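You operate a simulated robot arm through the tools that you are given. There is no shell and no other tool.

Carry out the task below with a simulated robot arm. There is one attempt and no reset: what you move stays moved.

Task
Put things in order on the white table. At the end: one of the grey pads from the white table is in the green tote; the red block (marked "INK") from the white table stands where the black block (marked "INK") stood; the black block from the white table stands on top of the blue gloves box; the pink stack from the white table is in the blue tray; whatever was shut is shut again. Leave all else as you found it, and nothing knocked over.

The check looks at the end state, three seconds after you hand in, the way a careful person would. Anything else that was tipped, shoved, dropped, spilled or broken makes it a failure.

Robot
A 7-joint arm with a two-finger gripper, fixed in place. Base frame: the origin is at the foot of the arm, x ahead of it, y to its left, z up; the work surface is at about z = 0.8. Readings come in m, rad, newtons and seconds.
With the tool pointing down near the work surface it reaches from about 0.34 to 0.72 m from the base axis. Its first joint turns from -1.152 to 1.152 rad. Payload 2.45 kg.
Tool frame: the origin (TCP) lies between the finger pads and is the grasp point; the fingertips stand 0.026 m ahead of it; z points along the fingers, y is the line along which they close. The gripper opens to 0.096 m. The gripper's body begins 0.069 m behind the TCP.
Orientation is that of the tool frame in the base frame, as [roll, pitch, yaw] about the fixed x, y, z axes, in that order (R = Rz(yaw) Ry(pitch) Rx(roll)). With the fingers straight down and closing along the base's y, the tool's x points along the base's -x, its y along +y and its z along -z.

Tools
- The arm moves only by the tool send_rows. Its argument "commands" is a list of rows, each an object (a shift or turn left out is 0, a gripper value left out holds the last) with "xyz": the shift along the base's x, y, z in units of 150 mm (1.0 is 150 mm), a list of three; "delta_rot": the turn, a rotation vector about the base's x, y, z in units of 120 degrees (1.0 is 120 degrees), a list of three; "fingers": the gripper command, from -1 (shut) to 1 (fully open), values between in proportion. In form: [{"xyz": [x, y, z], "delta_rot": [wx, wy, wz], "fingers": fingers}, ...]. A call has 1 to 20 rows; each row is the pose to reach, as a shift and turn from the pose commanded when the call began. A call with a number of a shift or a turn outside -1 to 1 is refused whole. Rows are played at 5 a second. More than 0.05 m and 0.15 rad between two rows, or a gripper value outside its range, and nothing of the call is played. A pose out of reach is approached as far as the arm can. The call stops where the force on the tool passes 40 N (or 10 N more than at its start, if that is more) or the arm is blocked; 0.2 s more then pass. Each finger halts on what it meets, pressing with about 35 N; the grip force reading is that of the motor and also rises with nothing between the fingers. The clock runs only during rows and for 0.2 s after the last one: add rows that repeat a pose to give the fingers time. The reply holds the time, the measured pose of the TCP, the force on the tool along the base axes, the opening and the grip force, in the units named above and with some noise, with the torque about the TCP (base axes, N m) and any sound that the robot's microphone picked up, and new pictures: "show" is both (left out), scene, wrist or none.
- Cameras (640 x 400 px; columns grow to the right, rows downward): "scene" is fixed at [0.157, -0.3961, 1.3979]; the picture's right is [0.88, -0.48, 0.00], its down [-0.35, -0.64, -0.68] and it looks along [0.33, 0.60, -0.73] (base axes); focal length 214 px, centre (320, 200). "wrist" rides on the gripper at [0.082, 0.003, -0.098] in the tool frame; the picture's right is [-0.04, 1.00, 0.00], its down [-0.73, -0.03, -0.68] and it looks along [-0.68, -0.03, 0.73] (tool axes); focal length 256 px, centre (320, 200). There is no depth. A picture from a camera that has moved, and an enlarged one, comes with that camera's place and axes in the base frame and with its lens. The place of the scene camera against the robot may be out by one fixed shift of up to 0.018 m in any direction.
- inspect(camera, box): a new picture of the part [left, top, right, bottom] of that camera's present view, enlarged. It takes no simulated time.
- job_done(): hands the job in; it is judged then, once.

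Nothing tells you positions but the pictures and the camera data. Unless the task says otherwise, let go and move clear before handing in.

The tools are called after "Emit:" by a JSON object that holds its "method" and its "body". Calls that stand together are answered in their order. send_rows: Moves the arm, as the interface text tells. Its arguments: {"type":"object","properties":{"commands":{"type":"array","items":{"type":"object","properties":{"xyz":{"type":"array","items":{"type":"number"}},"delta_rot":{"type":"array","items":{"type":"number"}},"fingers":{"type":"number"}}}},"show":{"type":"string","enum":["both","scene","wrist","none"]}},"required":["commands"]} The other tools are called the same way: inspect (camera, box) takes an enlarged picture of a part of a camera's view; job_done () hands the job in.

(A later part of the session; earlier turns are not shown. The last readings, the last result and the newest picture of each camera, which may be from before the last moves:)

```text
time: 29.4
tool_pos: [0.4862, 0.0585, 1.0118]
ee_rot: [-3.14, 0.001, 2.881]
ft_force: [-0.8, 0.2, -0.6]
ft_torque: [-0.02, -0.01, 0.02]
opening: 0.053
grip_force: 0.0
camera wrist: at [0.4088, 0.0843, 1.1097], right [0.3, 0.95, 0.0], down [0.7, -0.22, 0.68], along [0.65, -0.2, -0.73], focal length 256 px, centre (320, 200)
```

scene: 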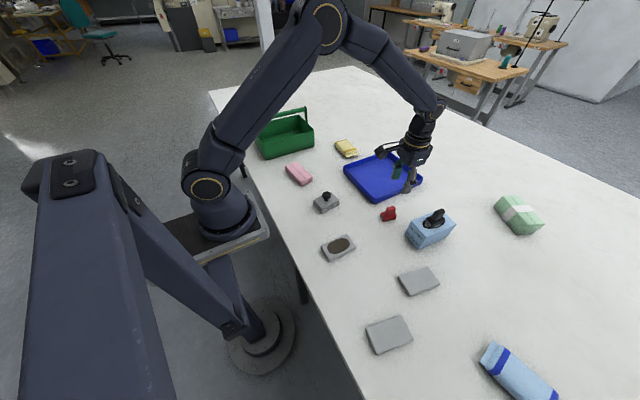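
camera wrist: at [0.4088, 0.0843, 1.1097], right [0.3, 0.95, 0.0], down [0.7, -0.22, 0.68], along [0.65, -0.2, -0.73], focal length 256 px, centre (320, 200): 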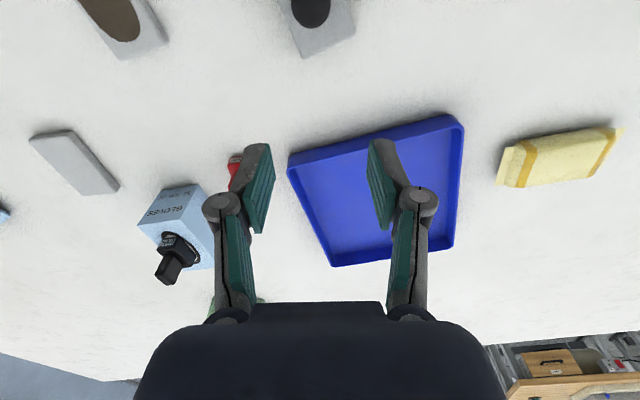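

One call was refused for too large a step, and the other ran safely. I'll continue to the viewing position over the pink stack.

Emit:
{"method": "send_rows", "body": {"commands": [{"xyz": [-0.13, 0.2, 0.07], "delta_rot": [0, 0, 0.025]}, {"xyz": [-0.26, 0.4, 0.14], "delta_rot": [0, 0, 0.05]}, {"xyz": [-0.4, 0.6, 0.2], "delta_rot": [0, 0, 0.075]}, {"xyz": [-0.54, 0.8, 0.27], "delta_rot": [0, 0, 0.1]}, {"xyz": [-0.67, 1.0, 0.33], "delta_rot": [0, 0, 0.125]}], "show": "none"}}

Emit:
{"method": "send_rows", "body": {"commands": [{"xyz": [-0.1, 0.15, 0]}, {"xyz": [-0.18, 0.3, 0]}, {"xyz": [-0.18, 0.3, 0]}], "show": "both"}}

Emit:
{"method": "inspect", "body": {"camera": "wrist", "box": [240, 20, 480, 170]}}

Emit:
{"method": "inspect", "body": {"camera": "wrist", "box": [400, 0, 640, 200]}}

```text
time: 30.6
tool_pos: [0.3851, 0.2083, 1.0601]
ee_rot: [-3.14, -0.001, 3.141]
ft_force: [0.3, -0.2, -0.5]
ft_torque: [0.02, -0.01, 0.01]
opening: 0.053
grip_force: 0.0
```

```text
time: 31.4
tool_pos: [0.3579, 0.2546, 1.0613]
ee_rot: [3.141, -0.001, -3.14]
ft_force: [0.3, -0.3, 0.1]
ft_torque: [-0.01, 0.0, -0.01]
opening: 0.0529
grip_force: 0.1
camera wrist: at [0.2769, 0.2576, 1.1589], right [0.04, 1.0, 0.0], down [0.73, -0.03, 0.68], along [0.68, -0.03, -0.73], focal length 256 px, centre (320, 200)
```

scene: 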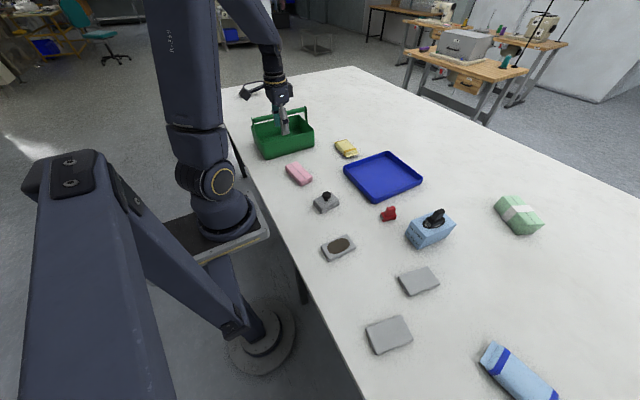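
wrist: 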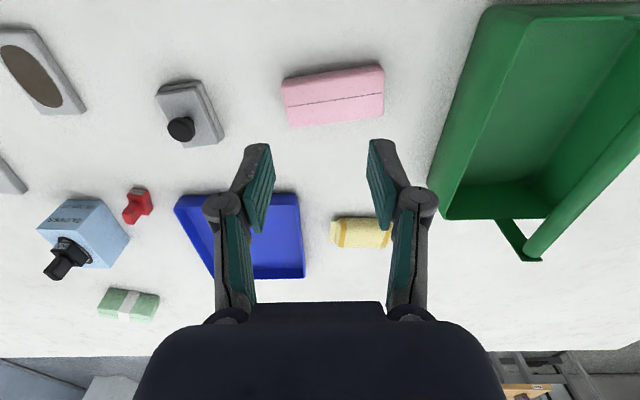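

```text
2.67 times, centred on (360, 95) of wrist
camera zoom: at [0.2769, 0.2576, 1.1589], right [0.04, 1.0, 0.0], down [0.73, -0.03, 0.68], along [0.68, -0.03, -0.73], focal length 683 px, centre (213, 480)
```

zoom: 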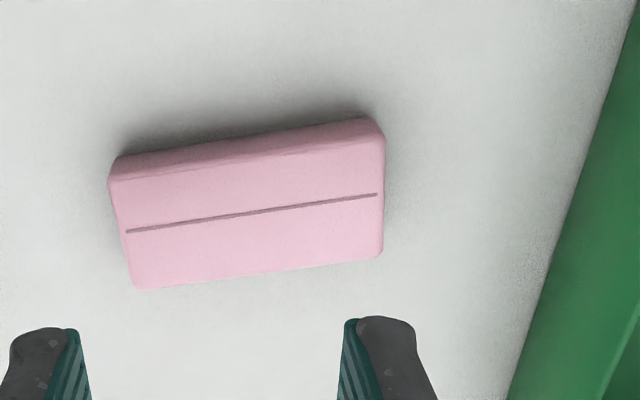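

```text
2.00 times, centred on (520, 100) of wrist
camera zoom: at [0.2769, 0.2576, 1.1589], right [0.04, 1.0, 0.0], down [0.73, -0.03, 0.68], along [0.68, -0.03, -0.73], focal length 512 px, centre (-80, 400)
```

zoom: 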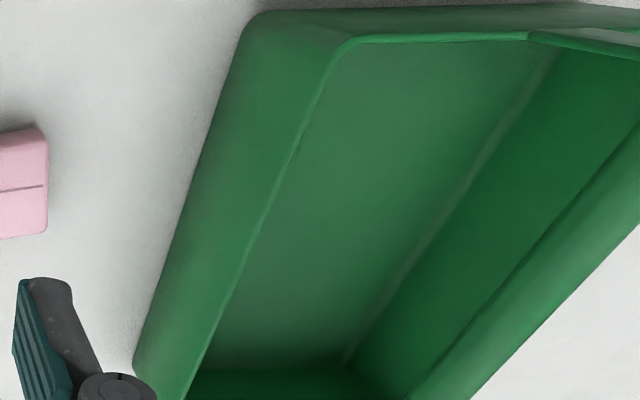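

The pink stack is about 126 by 57 by 30 mm, centred near (0.411, 0.270) with its long side along y (+6°). I'll turn the gripper about 96° so it closes across the short side, and come down over it.

Emit:
{"method": "send_rows", "body": {"commands": [{"xyz": [0.03, 0.01, -0.06], "delta_rot": [0, 0, 0.067], "fingers": 0.7}, {"xyz": [0.06, 0.02, -0.12], "delta_rot": [0, 0, 0.133], "fingers": 0.7}, {"xyz": [0.09, 0.03, -0.18], "delta_rot": [0, 0, 0.2], "fingers": 0.7}, {"xyz": [0.12, 0.035, -0.24], "delta_rot": [0, 0, 0.267], "fingers": 0.7}, {"xyz": [0.15, 0.045, -0.3], "delta_rot": [0, 0, 0.333], "fingers": 0.7}, {"xyz": [0.18, 0.05, -0.36], "delta_rot": [0, 0, 0.4], "fingers": 0.7}, {"xyz": [0.21, 0.06, -0.42], "delta_rot": [0, 0, 0.467], "fingers": 0.7}, {"xyz": [0.24, 0.07, -0.48], "delta_rot": [0, 0, 0.533], "fingers": 0.7}, {"xyz": [0.27, 0.08, -0.54], "delta_rot": [0, 0, 0.6], "fingers": 0.7}, {"xyz": [0.3, 0.09, -0.6], "delta_rot": [0, 0, 0.667], "fingers": 0.7}, {"xyz": [0.33, 0.1, -0.67], "delta_rot": [0, 0, 0.733], "fingers": 0.7}, {"xyz": [0.345, 0.103, -0.74], "delta_rot": [0, 0, 0.799], "fingers": 0.7}, {"xyz": [0.345, 0.103, -0.74], "delta_rot": [0, 0, 0.799], "fingers": 0.7}], "show": "both"}}

Emit:
{"method": "inspect", "body": {"camera": "wrist", "box": [220, 20, 420, 180]}}

```text
time: 34.2
tool_pos: [0.4111, 0.2688, 0.9496]
ee_rot: [-3.141, -0.001, -1.465]
ft_force: [-0.5, 0.3, -0.8]
ft_torque: [-0.02, 0.01, 0.0]
opening: 0.0815
grip_force: 0.0
camera wrist: at [0.4159, 0.1879, 1.0479], right [-1.0, -0.06, 0.0], down [-0.05, 0.73, 0.68], along [-0.04, 0.68, -0.73], focal length 256 px, centre (320, 200)
```

scene: 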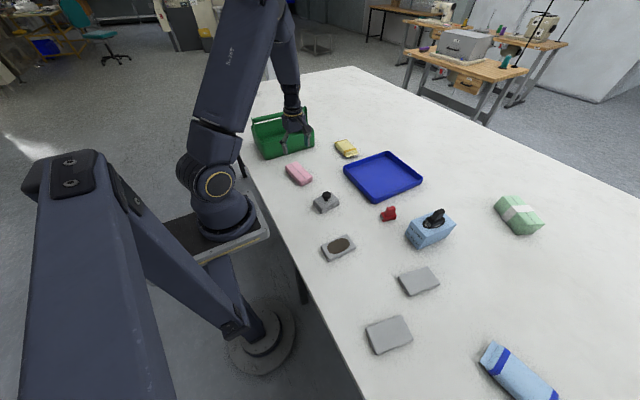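
wrist: 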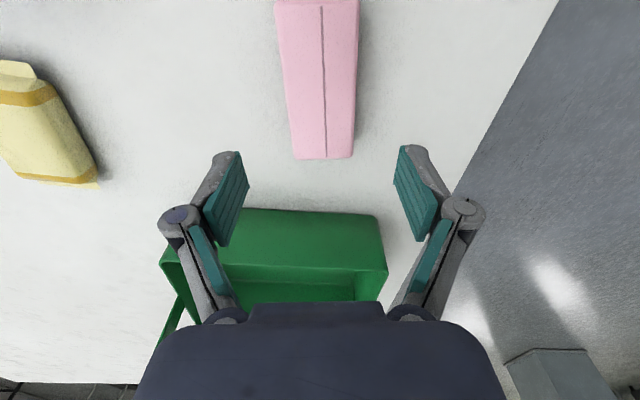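

```text
2.50 times, centred on (320, 100) of wrist
camera zoom: at [0.4159, 0.1879, 1.0479], right [-1.0, -0.06, 0.0], down [-0.05, 0.73, 0.68], along [-0.04, 0.68, -0.73], focal length 640 px, centre (320, 450)
```

zoom: 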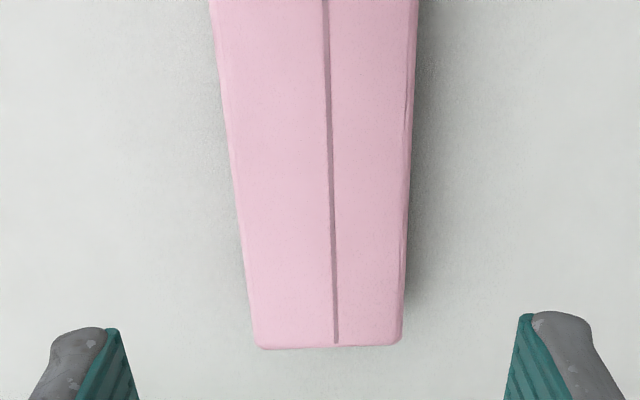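

The stack is centred and square between the fingers. I'll go down, close and check the grip.

Emit:
{"method": "send_rows", "body": {"commands": [{"xyz": [0, 0, -0.25]}, {"xyz": [0, 0, -0.5]}, {"xyz": [0, 0, -0.68]}, {"xyz": [0, 0, -0.798]}, {"xyz": [0, 0, -0.798]}], "show": "wrist"}}

```text
time: 35.4
tool_pos: [0.411, 0.2697, 0.8306]
ee_rot: [-3.141, -0.002, -1.466]
ft_force: [0.5, -1.0, 0.1]
ft_torque: [-0.03, 0.0, -0.02]
opening: 0.0815
grip_force: 0.0
camera wrist: at [0.4165, 0.1881, 0.9281], right [-1.0, -0.06, 0.0], down [-0.05, 0.73, 0.68], along [-0.04, 0.68, -0.73], focal length 256 px, centre (320, 200)
```

wrist: 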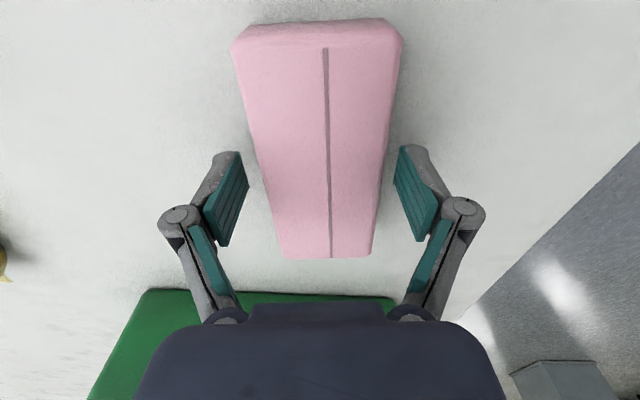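

Emit:
{"method": "send_rows", "body": {"commands": [{"xyz": [0, 0, 0], "fingers": -1}, {"xyz": [0, 0, 0], "fingers": -1}, {"xyz": [0, 0, 0], "fingers": -1}, {"xyz": [0, 0, 0], "fingers": -1}, {"xyz": [0, 0, 0], "fingers": -1}, {"xyz": [0, 0, 0.1], "fingers": -1}, {"xyz": [0, 0, 0.2], "fingers": -1}, {"xyz": [0, 0, 0.2], "fingers": -1}], "show": "both"}}

Emit:
{"method": "inspect", "body": {"camera": "scene", "box": [250, 110, 346, 200]}}

```text
time: 37.2
tool_pos: [0.4108, 0.2697, 0.8607]
ee_rot: [3.141, -0.001, -1.467]
ft_force: [0.2, -0.1, -0.4]
ft_torque: [0.02, 0.0, 0.03]
opening: 0.0588
grip_force: 35.1
camera wrist: at [0.4162, 0.188, 0.9586], right [-1.0, -0.06, 0.0], down [-0.05, 0.73, 0.68], along [-0.04, 0.68, -0.73], focal length 256 px, centre (320, 200)
```

scene: 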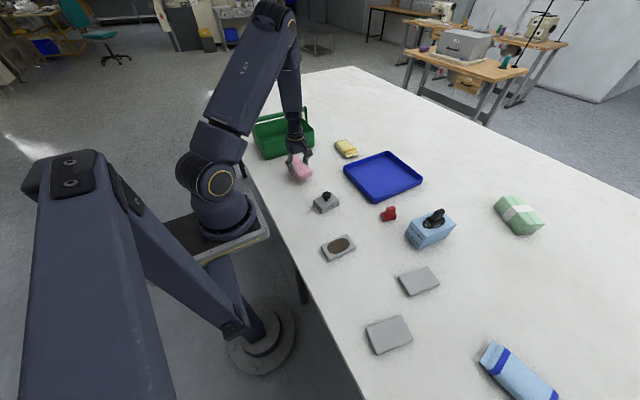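
wrist: 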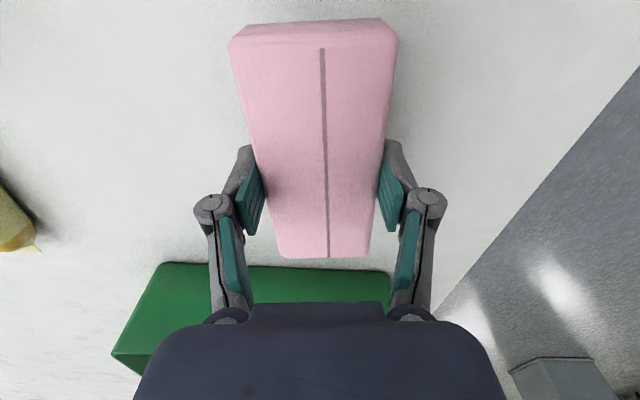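

```text
4.44 times, centred on (298, 155) of scene
camera zoom: at [0.157, -0.3961, 1.3979], right [0.88, -0.48, 0.0], down [-0.35, -0.64, -0.68], along [0.33, 0.6, -0.73], focal length 953 px, centre (418, 400)
```

zoom: 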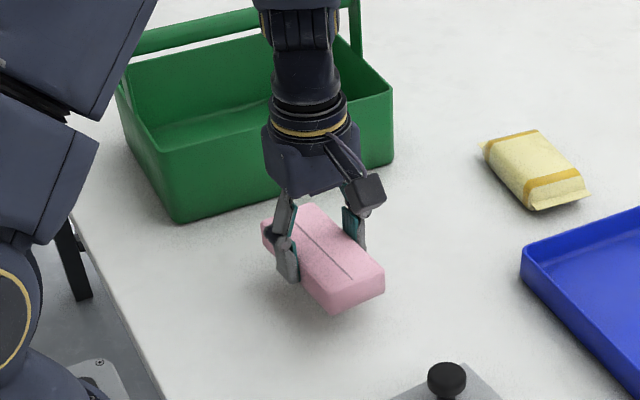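

The stack came up cleanly. I'll raise it and carry it over the blue tray.

Emit:
{"method": "send_rows", "body": {"commands": [{"xyz": [0, 0, 0.2]}, {"xyz": [0, 0, 0.4]}, {"xyz": [0, 0, 0.65]}, {"xyz": [0.2, -0.14, 0.65], "delta_rot": [0, 0, -0.012]}, {"xyz": [0.4, -0.28, 0.65], "delta_rot": [0, 0, -0.024]}, {"xyz": [0.6, -0.43, 0.65], "delta_rot": [0, 0, -0.036]}, {"xyz": [0.8, -0.57, 0.65], "delta_rot": [0, 0, -0.049]}, {"xyz": [1.0, -0.72, 0.65], "delta_rot": [0, 0, -0.049]}], "show": "none"}}

Emit:
{"method": "send_rows", "body": {"commands": [{"xyz": [0.2, -0.14, 0]}, {"xyz": [0.4, -0.28, 0]}, {"xyz": [0.6, -0.48, 0]}, {"xyz": [0.6, -0.48, 0]}], "show": "both"}}

Emit:
{"method": "inspect", "body": {"camera": "scene", "box": [320, 110, 456, 220]}}

```text
time: 39.0
tool_pos: [0.5613, 0.1602, 0.9567]
ee_rot: [-3.14, 0.001, -1.571]
ft_force: [-0.4, 0.2, -0.3]
ft_torque: [0.0, 0.0, -0.01]
opening: 0.0585
grip_force: 35.0
```

```text
time: 40.0
tool_pos: [0.6519, 0.088, 0.9558]
ee_rot: [3.141, 0.001, -1.571]
ft_force: [-0.6, 0.1, -1.0]
ft_torque: [0.03, 0.01, -0.04]
opening: 0.0584
grip_force: 35.4
camera wrist: at [0.6483, 0.0069, 1.0549], right [-1.0, 0.04, 0.0], down [0.03, 0.73, 0.68], along [0.03, 0.68, -0.73], focal length 256 px, centre (320, 200)
```

scene: 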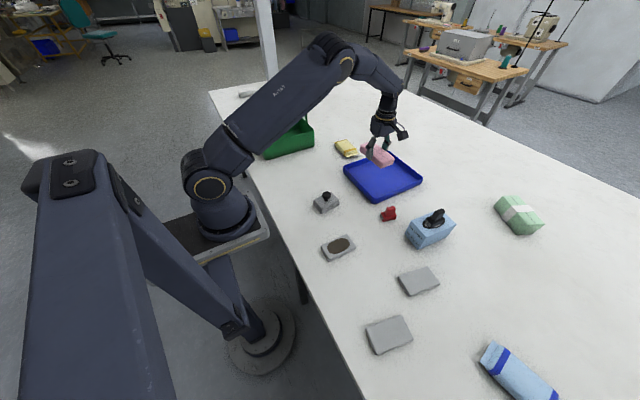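
wrist: 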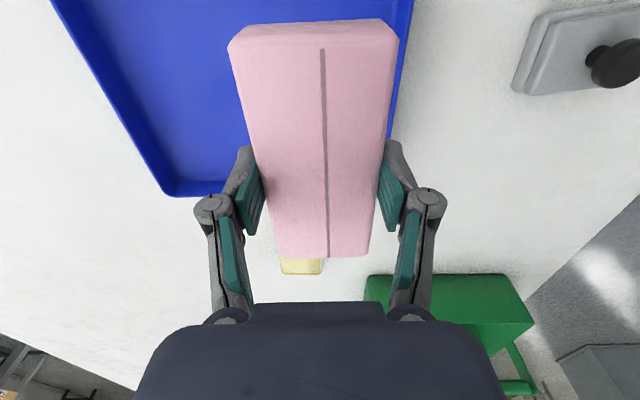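

```text
3.64 times, centred on (388, 165) of scene
camera zoom: at [0.157, -0.3961, 1.3979], right [0.87, -0.48, 0.0], down [-0.35, -0.64, -0.68], along [0.33, 0.6, -0.73], focal length 780 px, centre (73, 327)
```

zoom: 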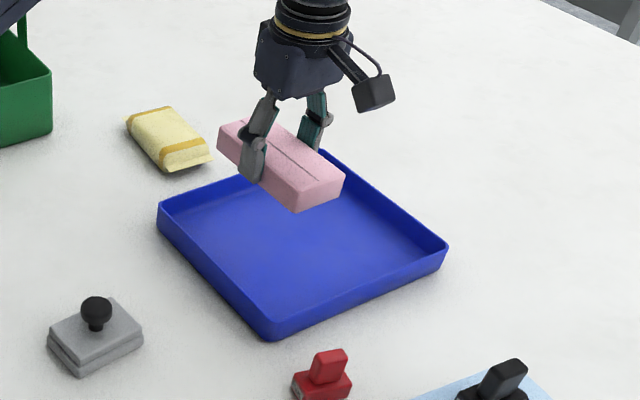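

The stack is over the tray. I'll shift a little farther in to leave room for the near finger, then lower.

Emit:
{"method": "send_rows", "body": {"commands": [{"xyz": [0.09, 0, 0]}, {"xyz": [0.09, 0, -0.2]}, {"xyz": [0.09, 0, -0.4]}, {"xyz": [0.09, 0, -0.6]}, {"xyz": [0.09, 0, -0.75]}, {"xyz": [0.09, 0, -0.77]}, {"xyz": [0.09, 0, -0.77]}], "show": "both"}}

Emit:
{"method": "inspect", "body": {"camera": "scene", "box": [320, 110, 456, 220]}}

```text
time: 41.6
tool_pos: [0.6642, 0.0897, 0.842]
ee_rot: [-3.141, -0.001, -1.569]
ft_force: [-0.4, 0.0, 0.4]
ft_torque: [0.0, -0.02, 0.01]
opening: 0.0586
grip_force: 35.2
camera wrist: at [0.6611, 0.0077, 0.9395], right [-1.0, 0.04, 0.0], down [0.03, 0.73, 0.68], along [0.03, 0.68, -0.73], focal length 256 px, centre (320, 200)
```

scene: 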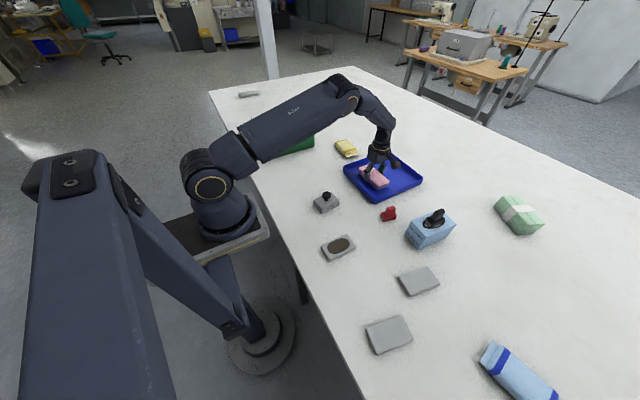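
wrist: 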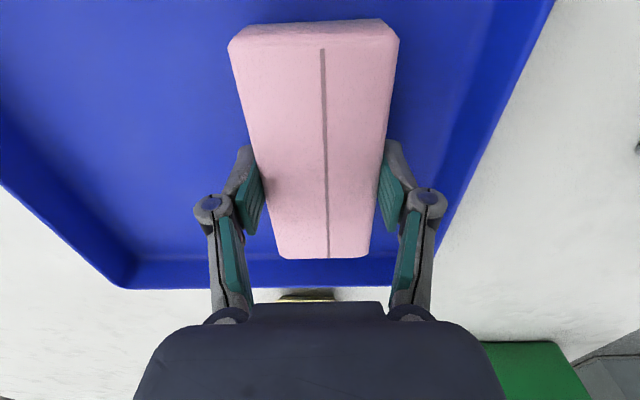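

```text
3.64 times, centred on (388, 165) of scene
camera zoom: at [0.1571, -0.3961, 1.3979], right [0.88, -0.48, 0.0], down [-0.35, -0.64, -0.68], along [0.33, 0.6, -0.73], focal length 780 px, centre (73, 327)
```

zoom: 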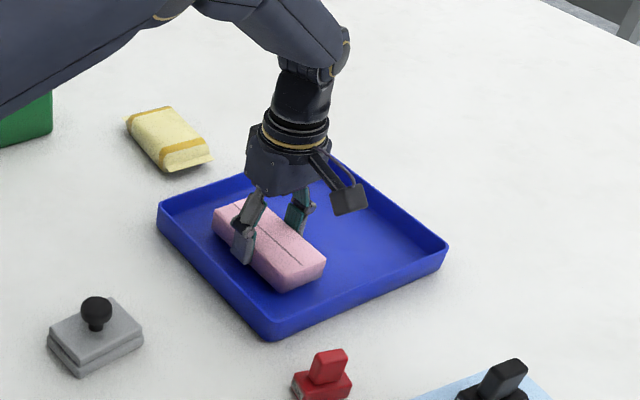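

The stack is inside the tray just above its floor. I'll lower it in small steps until it touches.

Emit:
{"method": "send_rows", "body": {"commands": [{"xyz": [0, 0, -0.015]}, {"xyz": [0, 0, -0.03]}, {"xyz": [0, 0, -0.03]}], "show": "none"}}

Emit:
{"method": "send_rows", "body": {"commands": [{"xyz": [0, 0, -0.01]}, {"xyz": [0, 0, -0.01]}], "show": "none"}}

```text
time: 42.4
tool_pos: [0.6625, 0.0892, 0.8373]
ee_rot: [3.141, -0.001, -1.57]
ft_force: [-0.4, -0.7, 0.0]
ft_torque: [-0.01, 0.0, 0.0]
opening: 0.0587
grip_force: 35.2
```

```text
time: 43.0
tool_pos: [0.6646, 0.0899, 0.8365]
ee_rot: [-3.141, 0.0, -1.571]
ft_force: [-0.4, 0.1, -0.1]
ft_torque: [-0.02, 0.01, 0.0]
opening: 0.0585
grip_force: 34.7
```

Emit:
{"method": "send_rows", "body": {"commands": [{"xyz": [0, 0, -0.01]}, {"xyz": [0, 0, -0.01]}], "show": "none"}}

Emit:
{"method": "send_rows", "body": {"commands": [{"xyz": [0, 0, -0.007]}, {"xyz": [0, 0, -0.007]}], "show": "none"}}

```text
time: 43.6
tool_pos: [0.6641, 0.0892, 0.8345]
ee_rot: [-3.14, 0.0, -1.57]
ft_force: [-3.8, -1.0, 11.4]
ft_torque: [-0.07, 0.16, -0.01]
opening: 0.0587
grip_force: 34.8
```

```text
time: 44.2
tool_pos: [0.6635, 0.0904, 0.8359]
ee_rot: [-3.137, 0.0, -1.57]
ft_force: [-6.7, 0.3, 27.7]
ft_torque: [-0.07, 0.41, 0.0]
opening: 0.0586
grip_force: 34.8
```

It's on the tray floor. I'll ease off the pressure, open the fingers and rise.

Emit:
{"method": "send_rows", "body": {"commands": [{"xyz": [0, 0, 0.01]}, {"xyz": [0, 0, 0.01], "fingers": 0.35}, {"xyz": [0, 0, 0.01], "fingers": 0.6}, {"xyz": [0, 0, 0.01], "fingers": 0.6}, {"xyz": [0, 0, 0.15], "fingers": 0.6}, {"xyz": [0, 0, 0.4], "fingers": 0.6}, {"xyz": [0, 0, 0.7], "fingers": 0.6}, {"xyz": [0, 0, 1.0], "fingers": 0.6}, {"xyz": [0, 0, 1.0], "fingers": 0.6}], "show": "both"}}

Emit:
{"method": "inspect", "body": {"camera": "scene", "box": [320, 110, 456, 220]}}

```text
time: 46.2
tool_pos: [0.6646, 0.0885, 0.9837]
ee_rot: [-3.14, 0.0, -1.571]
ft_force: [0.1, 1.1, -0.3]
ft_torque: [-0.02, -0.02, 0.01]
opening: 0.0766
grip_force: 0.0
camera wrist: at [0.6609, 0.007, 1.0824], right [-1.0, 0.04, 0.0], down [0.03, 0.73, 0.68], along [0.03, 0.68, -0.73], focal length 256 px, centre (320, 200)
```

scene: 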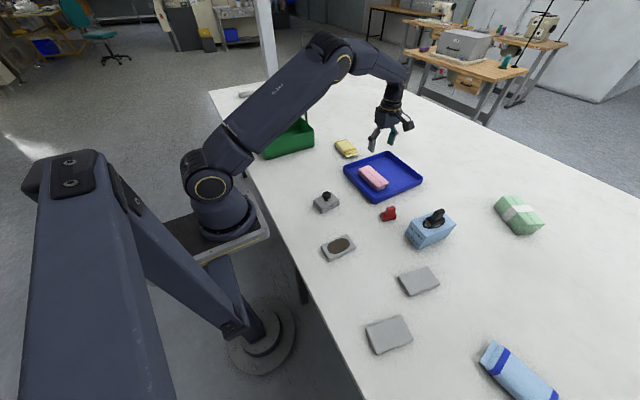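
wrist: 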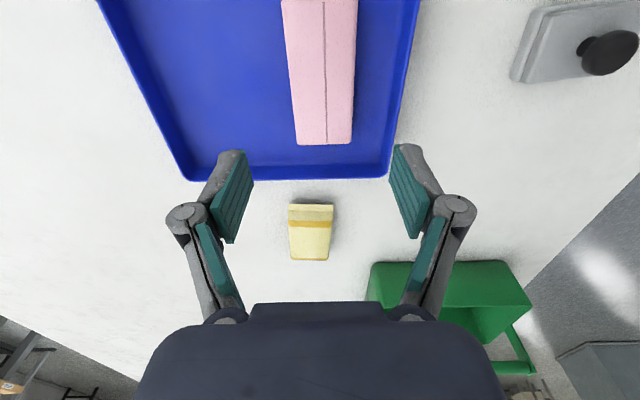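

```text
3.64 times, centred on (388, 165) of scene
camera zoom: at [0.157, -0.3961, 1.3979], right [0.88, -0.48, 0.0], down [-0.35, -0.64, -0.68], along [0.33, 0.6, -0.73], focal length 780 px, centre (73, 327)
```

zoom: 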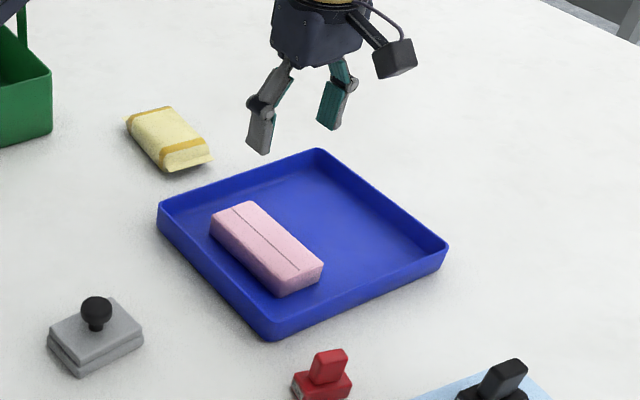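

The pink stack is in the tray and nothing else moved. Before fetching a pad I'll look at the tote's handle and opening from close by, to plan how to get the pad in.

Emit:
{"method": "send_rows", "body": {"commands": [{"xyz": [-0.1, 0.1, 0.1]}, {"xyz": [-0.3, 0.27, 0.2]}, {"xyz": [-0.5, 0.45, 0.3]}, {"xyz": [-0.68, 0.63, 0.4]}], "show": "none"}}

Emit:
{"method": "send_rows", "body": {"commands": [{"xyz": [-0.17, 0.16, 0.1]}, {"xyz": [-0.34, 0.32, 0.2]}, {"xyz": [-0.51, 0.48, 0.3]}, {"xyz": [-0.68, 0.64, 0.4]}, {"xyz": [-0.68, 0.64, 0.4]}], "show": "both"}}

Emit:
{"method": "inspect", "body": {"camera": "wrist", "box": [160, 60, 480, 300]}}

```text
time: 47.2
tool_pos: [0.5615, 0.1854, 1.0431]
ee_rot: [-3.142, 0.001, -1.57]
ft_force: [0.6, -0.1, 0.5]
ft_torque: [-0.06, -0.04, 0.04]
opening: 0.0768
grip_force: 0.0
```

```text
time: 48.4
tool_pos: [0.4589, 0.2805, 1.1037]
ee_rot: [3.139, 0.0, -1.569]
ft_force: [0.2, 0.9, -0.2]
ft_torque: [0.03, 0.01, -0.03]
opening: 0.0766
grip_force: 0.0
camera wrist: at [0.4557, 0.1986, 1.2018], right [-1.0, 0.04, 0.0], down [0.03, 0.73, 0.68], along [0.03, 0.68, -0.73], focal length 256 px, centre (320, 200)
```

scene: 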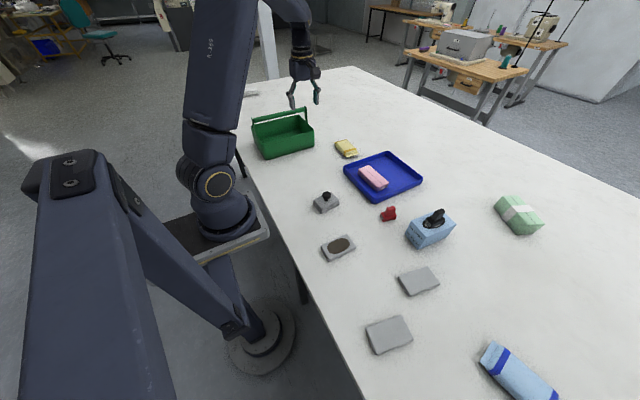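
wrist: 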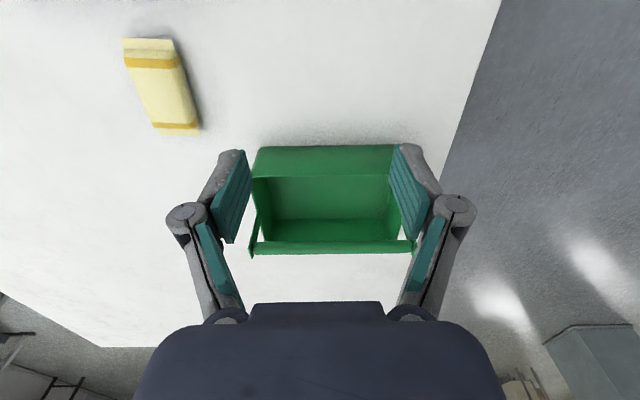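

```text
1.67 times, centred on (320, 180) of wrist
camera zoom: at [0.4557, 0.1986, 1.2018], right [-1.0, 0.04, 0.0], down [0.03, 0.73, 0.68], along [0.03, 0.68, -0.73], focal length 427 px, centre (320, 233)
```

zoom: 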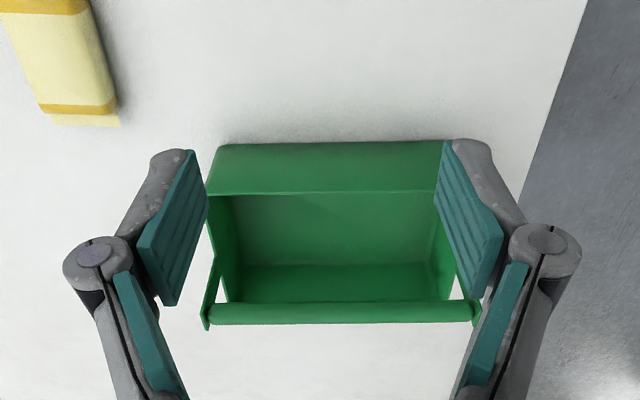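

The tote's near wall is at y≈0.445, its far wall near 0.63, and the handle bar runs over the middle. I'll take one more view from a different place to fix the handle position.

Emit:
{"method": "send_rows", "body": {"commands": [{"xyz": [0, 0.2, 0.1]}, {"xyz": [0, 0.4, 0.2]}, {"xyz": [0, 0.6, 0.3]}, {"xyz": [0, 0.6, 0.3]}], "show": "wrist"}}

Emit:
{"method": "inspect", "body": {"camera": "wrist", "box": [220, 80, 420, 230]}}

Emit:
{"method": "inspect", "body": {"camera": "scene", "box": [240, 90, 330, 170]}}

```text
time: 49.4
tool_pos: [0.4602, 0.3704, 1.1489]
ee_rot: [3.14, 0.0, -1.572]
ft_force: [0.3, -0.1, -0.4]
ft_torque: [-0.02, 0.0, 0.01]
opening: 0.0768
grip_force: 0.0
camera wrist: at [0.4563, 0.2893, 1.2471], right [-1.0, 0.04, 0.0], down [0.03, 0.73, 0.68], along [0.03, 0.68, -0.73], focal length 256 px, centre (320, 200)
```

wrist: 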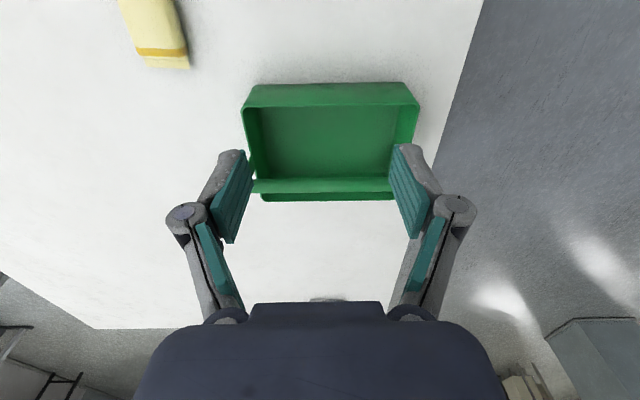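

```text
2.67 times, centred on (320, 155) of wrist
camera zoom: at [0.4563, 0.2893, 1.2471], right [-1.0, 0.04, 0.0], down [0.03, 0.73, 0.68], along [0.03, 0.68, -0.73], focal length 683 px, centre (320, 320)
```

zoom: 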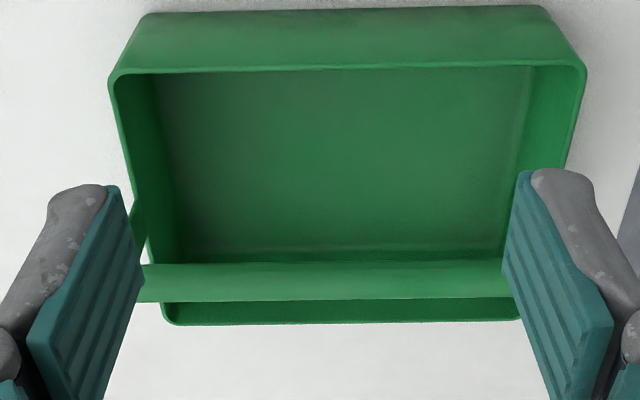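

```text
5.00 times, centred on (285, 130) of scene
camera zoom: at [0.1571, -0.3961, 1.3979], right [0.88, -0.48, 0.0], down [-0.35, -0.64, -0.68], along [0.33, 0.6, -0.73], focal length 1072 px, centre (495, 550)
```

zoom: 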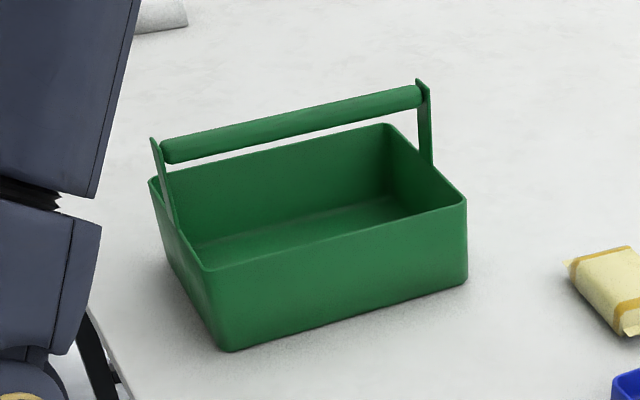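

The handle bar is at y≈0.530, z≈0.958 with a radius of about 1 cm, and the rim is at z≈0.894. I'll hold the pad near one end with the tool tilted about 15°, slide it in under the bar and lower it. Now I'll go look at the grey pads on the right.

Emit:
{"method": "send_rows", "body": {"commands": [{"xyz": [0, -0.25, 0], "delta_rot": [0, 0, -0.07]}, {"xyz": [0, -0.5, -0.05], "delta_rot": [0, 0, -0.14]}, {"xyz": [0, -0.75, -0.1], "delta_rot": [0, 0, -0.21]}, {"xyz": [0, -1.0, -0.15], "delta_rot": [0, 0, -0.28]}], "show": "none"}}

Emit:
{"method": "send_rows", "body": {"commands": [{"xyz": [0, -0.25, 0], "delta_rot": [0, 0, -0.07]}, {"xyz": [0, -0.5, -0.05], "delta_rot": [0, 0, -0.14]}, {"xyz": [0, -0.75, -0.1], "delta_rot": [0, 0, -0.21]}, {"xyz": [0, -1.0, -0.15], "delta_rot": [0, 0, -0.28]}], "show": "none"}}

Emit:
{"method": "send_rows", "body": {"commands": [{"xyz": [0, -0.25, 0], "delta_rot": [0, 0, -0.068]}, {"xyz": [0, -0.5, -0.05], "delta_rot": [0, 0, -0.136]}, {"xyz": [0, -0.75, -0.1], "delta_rot": [0, 0, -0.204]}, {"xyz": [0, -1.0, -0.15], "delta_rot": [0, 0, -0.273]}], "show": "none"}}

Emit:
{"method": "send_rows", "body": {"commands": [{"xyz": [0, -0.25, 0]}, {"xyz": [0, -0.5, -0.05]}, {"xyz": [0, -0.75, -0.1]}, {"xyz": [0, -1.0, -0.15]}, {"xyz": [0, -1.0, -0.15]}], "show": "both"}}

```text
time: 50.4
tool_pos: [0.459, 0.2204, 1.126]
ee_rot: [-3.14, 0.002, -2.16]
ft_force: [0.3, -0.2, -1.3]
ft_torque: [0.02, -0.03, -0.01]
opening: 0.077
grip_force: 0.1
```

```text
time: 51.4
tool_pos: [0.4605, 0.071, 1.1044]
ee_rot: [3.14, 0.0, -2.748]
ft_force: [-0.7, -0.1, -0.1]
ft_torque: [0.03, 0.0, -0.02]
opening: 0.0769
grip_force: 0.0
```

```text
time: 52.4
tool_pos: [0.4608, -0.0787, 1.0797]
ee_rot: [-3.141, 0.001, 2.964]
ft_force: [-0.3, 0.2, 0.4]
ft_torque: [-0.01, -0.01, 0.0]
opening: 0.0766
grip_force: 0.1
```

```text
time: 53.6
tool_pos: [0.4617, -0.2282, 1.0589]
ee_rot: [3.14, 0.001, 2.967]
ft_force: [0.5, 0.2, 0.2]
ft_torque: [0.02, 0.01, 0.02]
opening: 0.0769
grip_force: 0.1
camera wrist: at [0.3812, -0.2125, 1.1565], right [0.21, 0.98, 0.0], down [0.72, -0.16, 0.68], along [0.66, -0.14, -0.73], focal length 256 px, centre (320, 200)
```

scene: 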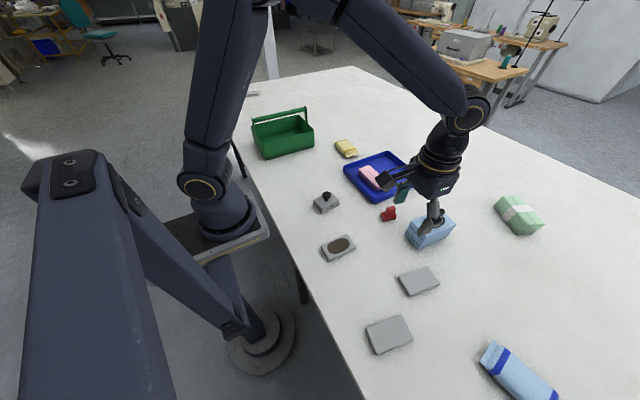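
wrist: 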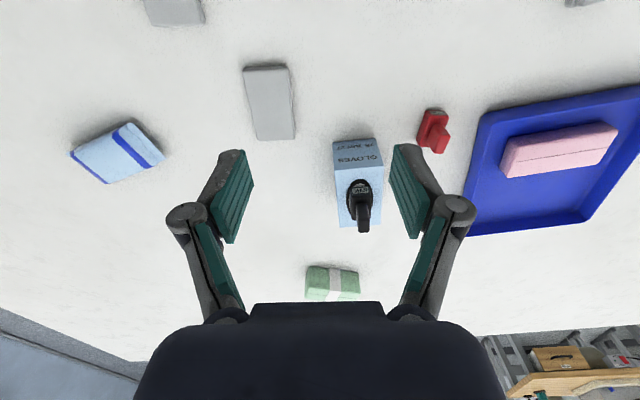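

Pad A is clear and plain. I'll zoom in to measure its size, thickness and angle.

Emit:
{"method": "inspect", "body": {"camera": "wrist", "box": [220, 50, 316, 150]}}

Emit:
{"method": "inspect", "body": {"camera": "wrist", "box": [120, 0, 320, 110]}}

```text
4.00 times, centred on (268, 100) of wrist
camera zoom: at [0.3812, -0.2125, 1.1565], right [0.21, 0.98, 0.0], down [0.72, -0.16, 0.68], along [0.66, -0.14, -0.73], focal length 1024 px, centre (528, 600)
```

zoom: 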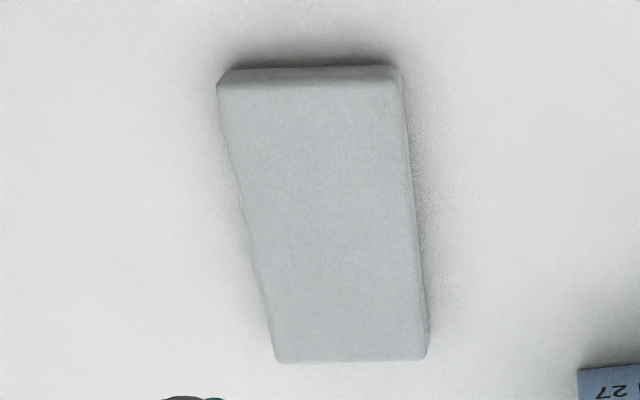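

```text
3.20 times, centred on (220, 55) of wrist
camera zoom: at [0.3812, -0.2125, 1.1565], right [0.21, 0.98, 0.0], down [0.72, -0.16, 0.68], along [0.66, -0.14, -0.73], focal length 819 px, centre (640, 664)
```

zoom: 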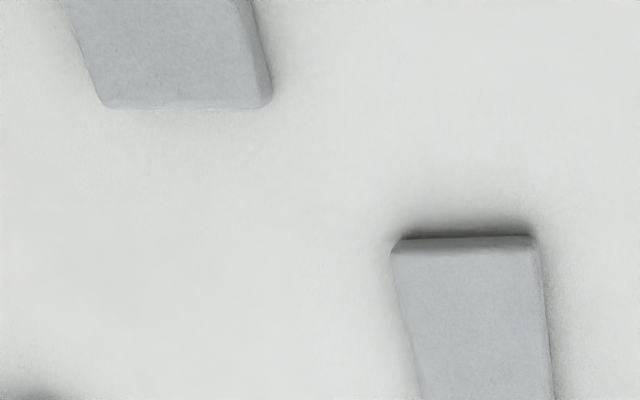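

Pad A is about 96 by 56 by 16 mm, centred at (0.509, -0.310) with -11° yaw. I'll hover over a grip point 2 cm nearer than its centre, with the tool tilted 15°.

Emit:
{"method": "send_rows", "body": {"commands": [{"xyz": [0.04, -0.1, -0.17], "delta_rot": [-0.0047, -0.0246, -0.0015]}, {"xyz": [0.08, -0.2, -0.34], "delta_rot": [-0.0094, -0.0491, -0.003]}, {"xyz": [0.12, -0.3, -0.51], "delta_rot": [-0.0142, -0.0737, -0.0045]}, {"xyz": [0.16, -0.41, -0.68], "delta_rot": [-0.0189, -0.0982, -0.006]}, {"xyz": [0.194, -0.514, -0.84], "delta_rot": [-0.0236, -0.1228, -0.0075]}, {"xyz": [0.194, -0.514, -0.84], "delta_rot": [-0.0236, -0.1228, -0.0075]}], "show": "both"}}

Emit:
{"method": "inspect", "body": {"camera": "wrist", "box": [220, 30, 420, 180]}}

```text
time: 55.0
tool_pos: [0.4894, -0.3067, 0.9326]
ee_rot: [-3.139, 0.263, 2.952]
ft_force: [0.4, 0.5, 0.2]
ft_torque: [-0.01, -0.02, 0.0]
opening: 0.0768
grip_force: 0.0
camera wrist: at [0.3879, -0.2834, 1.0056], right [0.23, 0.97, 0.01], down [0.52, -0.13, 0.85], along [0.83, -0.19, -0.53], focal length 256 px, centre (320, 200)
```

scene: 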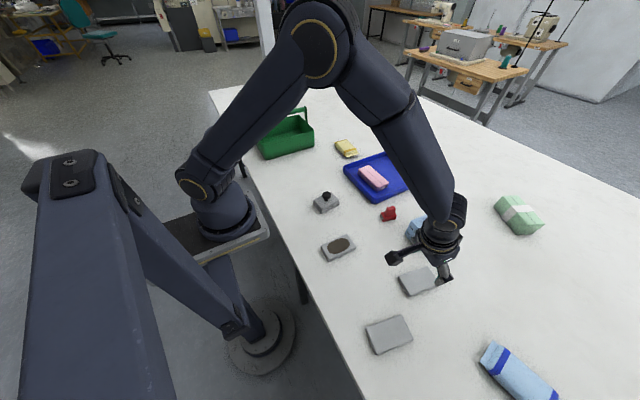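
wrist: 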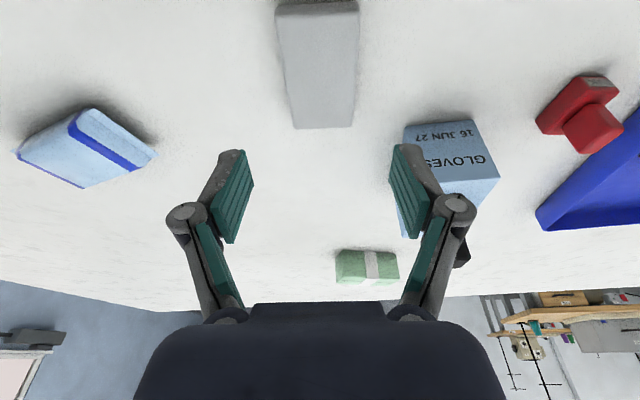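

```text
2.67 times, centred on (320, 105) of wrist
camera zoom: at [0.3879, -0.2834, 1.0056], right [0.23, 0.97, 0.01], down [0.52, -0.13, 0.85], along [0.83, -0.19, -0.53], focal length 683 px, centre (320, 453)
```

zoom: 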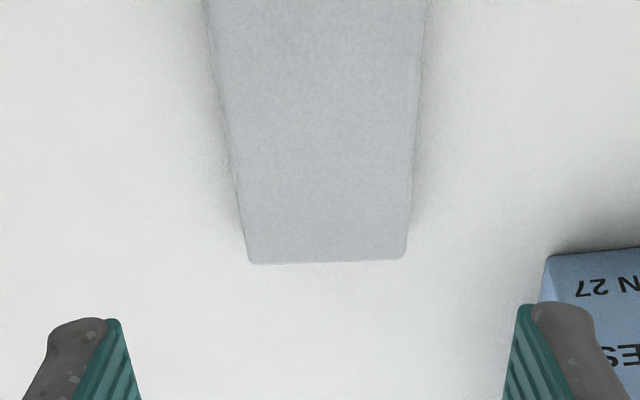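

The measured far edge agrees with my estimate to within a millimetre. I'll descend onto the pad.

Emit:
{"method": "send_rows", "body": {"commands": [{"xyz": [0, 0, -0.22]}, {"xyz": [0, 0, -0.42]}, {"xyz": [0, 0, -0.58]}, {"xyz": [0, 0, -0.674]}, {"xyz": [0, 0, -0.674]}], "show": "both"}}

Emit:
{"method": "inspect", "body": {"camera": "scene", "box": [380, 220, 480, 310]}}

```text
time: 56.2
tool_pos: [0.4899, -0.3069, 0.832]
ee_rot: [-3.139, 0.262, 2.952]
ft_force: [0.3, 0.0, 0.6]
ft_torque: [-0.01, -0.02, -0.06]
opening: 0.0771
grip_force: 0.0
camera wrist: at [0.3881, -0.2836, 0.9048], right [0.23, 0.97, 0.01], down [0.52, -0.13, 0.85], along [0.82, -0.19, -0.53], focal length 256 px, centre (320, 200)
```

scene: 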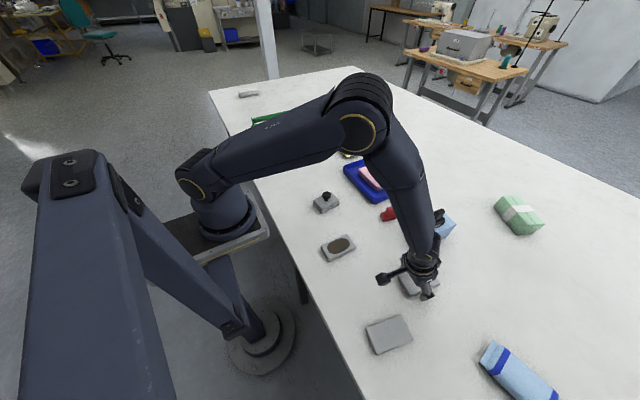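
wrist: 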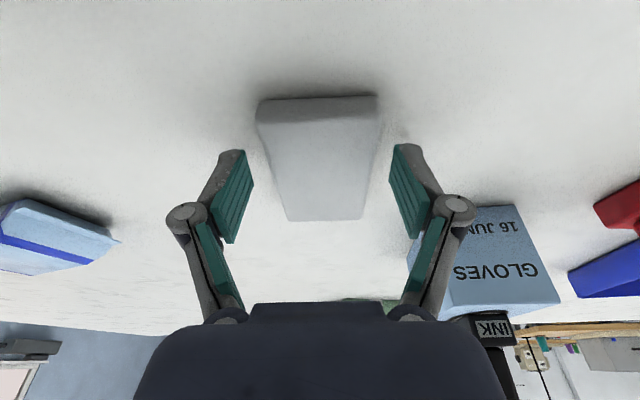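

```text
4.44 times, centred on (430, 265) of scene
camera zoom: at [0.157, -0.3961, 1.3979], right [0.88, -0.48, 0.0], down [-0.35, -0.64, -0.68], along [0.33, 0.6, -0.73], focal length 953 px, centre (-169, -89)
```

zoom: 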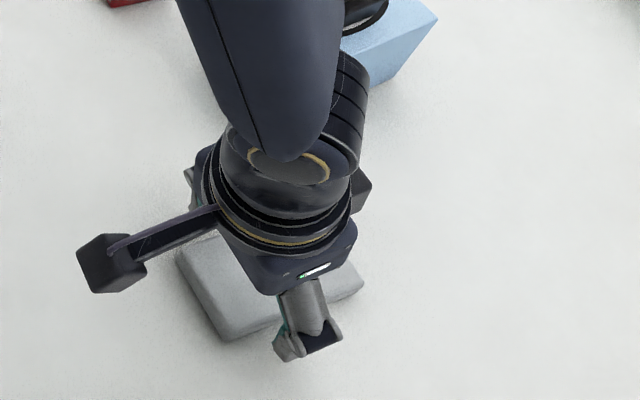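

The pad sits between the open fingers with nothing touching. I'll close and lift a little.

Emit:
{"method": "send_rows", "body": {"commands": [{"xyz": [0, 0, 0], "fingers": -1}, {"xyz": [0, 0, 0], "fingers": -1}, {"xyz": [0, 0, 0], "fingers": -1}, {"xyz": [0, 0, 0], "fingers": -1}, {"xyz": [0, 0, 0], "fingers": -1}, {"xyz": [0, 0, 0.1], "fingers": -1}, {"xyz": [0, 0, 0.25], "fingers": -1}, {"xyz": [0, 0, 0.25], "fingers": -1}], "show": "both"}}

Emit:
{"method": "inspect", "body": {"camera": "scene", "box": [380, 220, 480, 310]}}

```text
time: 58.0
tool_pos: [0.4881, -0.3059, 0.8696]
ee_rot: [-3.14, 0.264, 2.952]
ft_force: [-0.4, 0.1, 0.0]
ft_torque: [0.02, 0.0, -0.03]
opening: 0.0568
grip_force: 35.2
camera wrist: at [0.3869, -0.2833, 0.9431], right [0.23, 0.97, 0.01], down [0.52, -0.13, 0.85], along [0.82, -0.19, -0.53], focal length 256 px, centre (320, 200)
```

scene: 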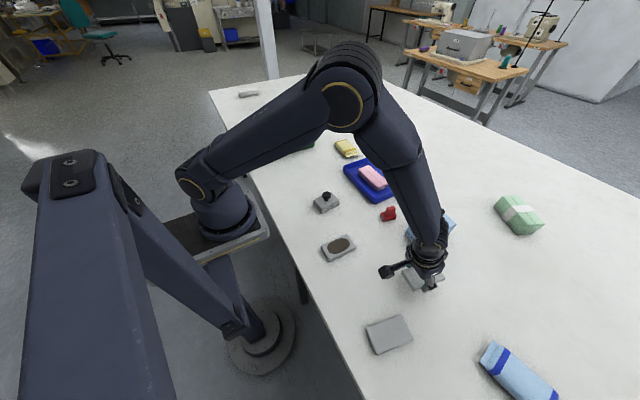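
wrist: 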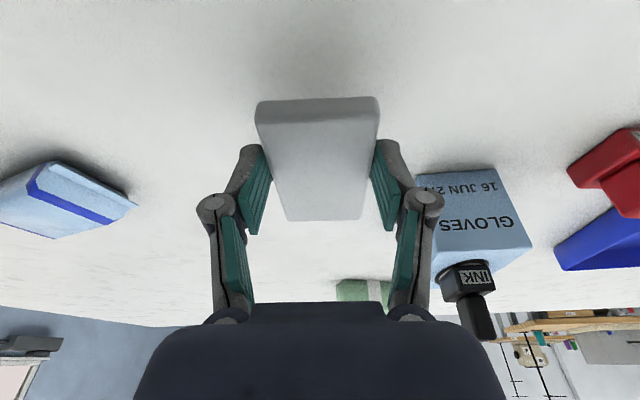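

```text
4.44 times, centred on (430, 265) of scene
camera zoom: at [0.157, -0.3961, 1.3979], right [0.88, -0.48, 0.0], down [-0.35, -0.64, -0.68], along [0.33, 0.6, -0.73], focal length 953 px, centre (-169, -89)
```

zoom: 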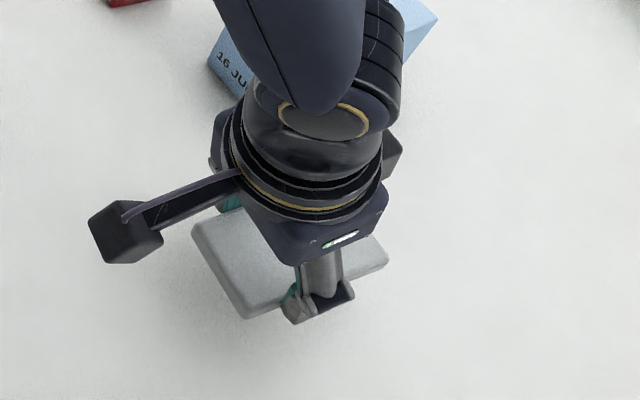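

The grip is firm and the pad stays level. I'll raise it and carry it across to the tote, turning the tool so it leans away from the handle.

Emit:
{"method": "send_rows", "body": {"commands": [{"xyz": [0, 0, 0.2]}, {"xyz": [0, 0, 0.45]}, {"xyz": [0, 0, 0.75]}, {"xyz": [0, 0, 1.0]}, {"xyz": [-0.03, 0.25, 1.0], "delta_rot": [0, 0, 0.065]}, {"xyz": [-0.06, 0.5, 1.0], "delta_rot": [0, 0, 0.13]}, {"xyz": [-0.09, 0.75, 1.0], "delta_rot": [0, 0, 0.195]}, {"xyz": [-0.12, 1.0, 1.0], "delta_rot": [0, 0, 0.26]}], "show": "none"}}

Emit:
{"method": "send_rows", "body": {"commands": [{"xyz": [0, 0.25, 0.07], "delta_rot": [0, 0, 0.065]}, {"xyz": [0, 0.5, 0.14], "delta_rot": [0, 0, 0.13]}, {"xyz": [0, 0.75, 0.2], "delta_rot": [0, 0, 0.195]}, {"xyz": [0, 1.0, 0.27], "delta_rot": [0, 0, 0.26]}], "show": "none"}}

Emit:
{"method": "send_rows", "body": {"commands": [{"xyz": [0, 0.25, 0], "delta_rot": [0, 0, 0.065]}, {"xyz": [0, 0.5, 0], "delta_rot": [0, 0, 0.13]}, {"xyz": [0, 0.75, 0], "delta_rot": [0, 0, 0.195]}, {"xyz": [0, 1.0, 0], "delta_rot": [0, 0, 0.26]}, {"xyz": [0, 1.0, 0], "delta_rot": [0, 0, 0.31]}], "show": "both"}}

```text
time: 59.8
tool_pos: [0.4697, -0.1552, 1.0187]
ee_rot: [-3.141, 0.261, -2.785]
ft_force: [0.6, -0.2, -0.1]
ft_torque: [-0.04, -0.01, 0.0]
opening: 0.0569
grip_force: 35.1
```

```text
time: 60.8
tool_pos: [0.4706, -0.0067, 1.0612]
ee_rot: [-3.14, 0.261, -2.239]
ft_force: [-0.2, -0.5, -1.2]
ft_torque: [0.01, 0.02, 0.02]
opening: 0.0567
grip_force: 35.1
```

```text
time: 62.0
tool_pos: [0.4719, 0.1437, 1.06]
ee_rot: [-3.141, 0.261, -1.591]
ft_force: [0.5, 0.2, 0.4]
ft_torque: [0.01, -0.03, 0.05]
opening: 0.0565
grip_force: 35.0
camera wrist: at [0.4649, 0.0393, 1.1338], right [-1.0, 0.06, 0.01], down [0.04, 0.53, 0.85], along [0.05, 0.84, -0.53], focal length 256 px, centre (320, 200)
```

scene: 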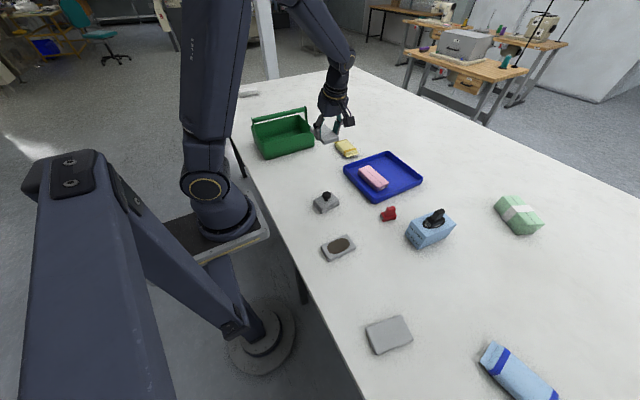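
wrist: 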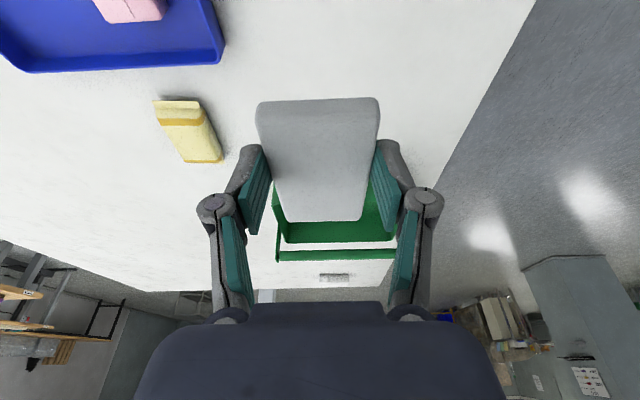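

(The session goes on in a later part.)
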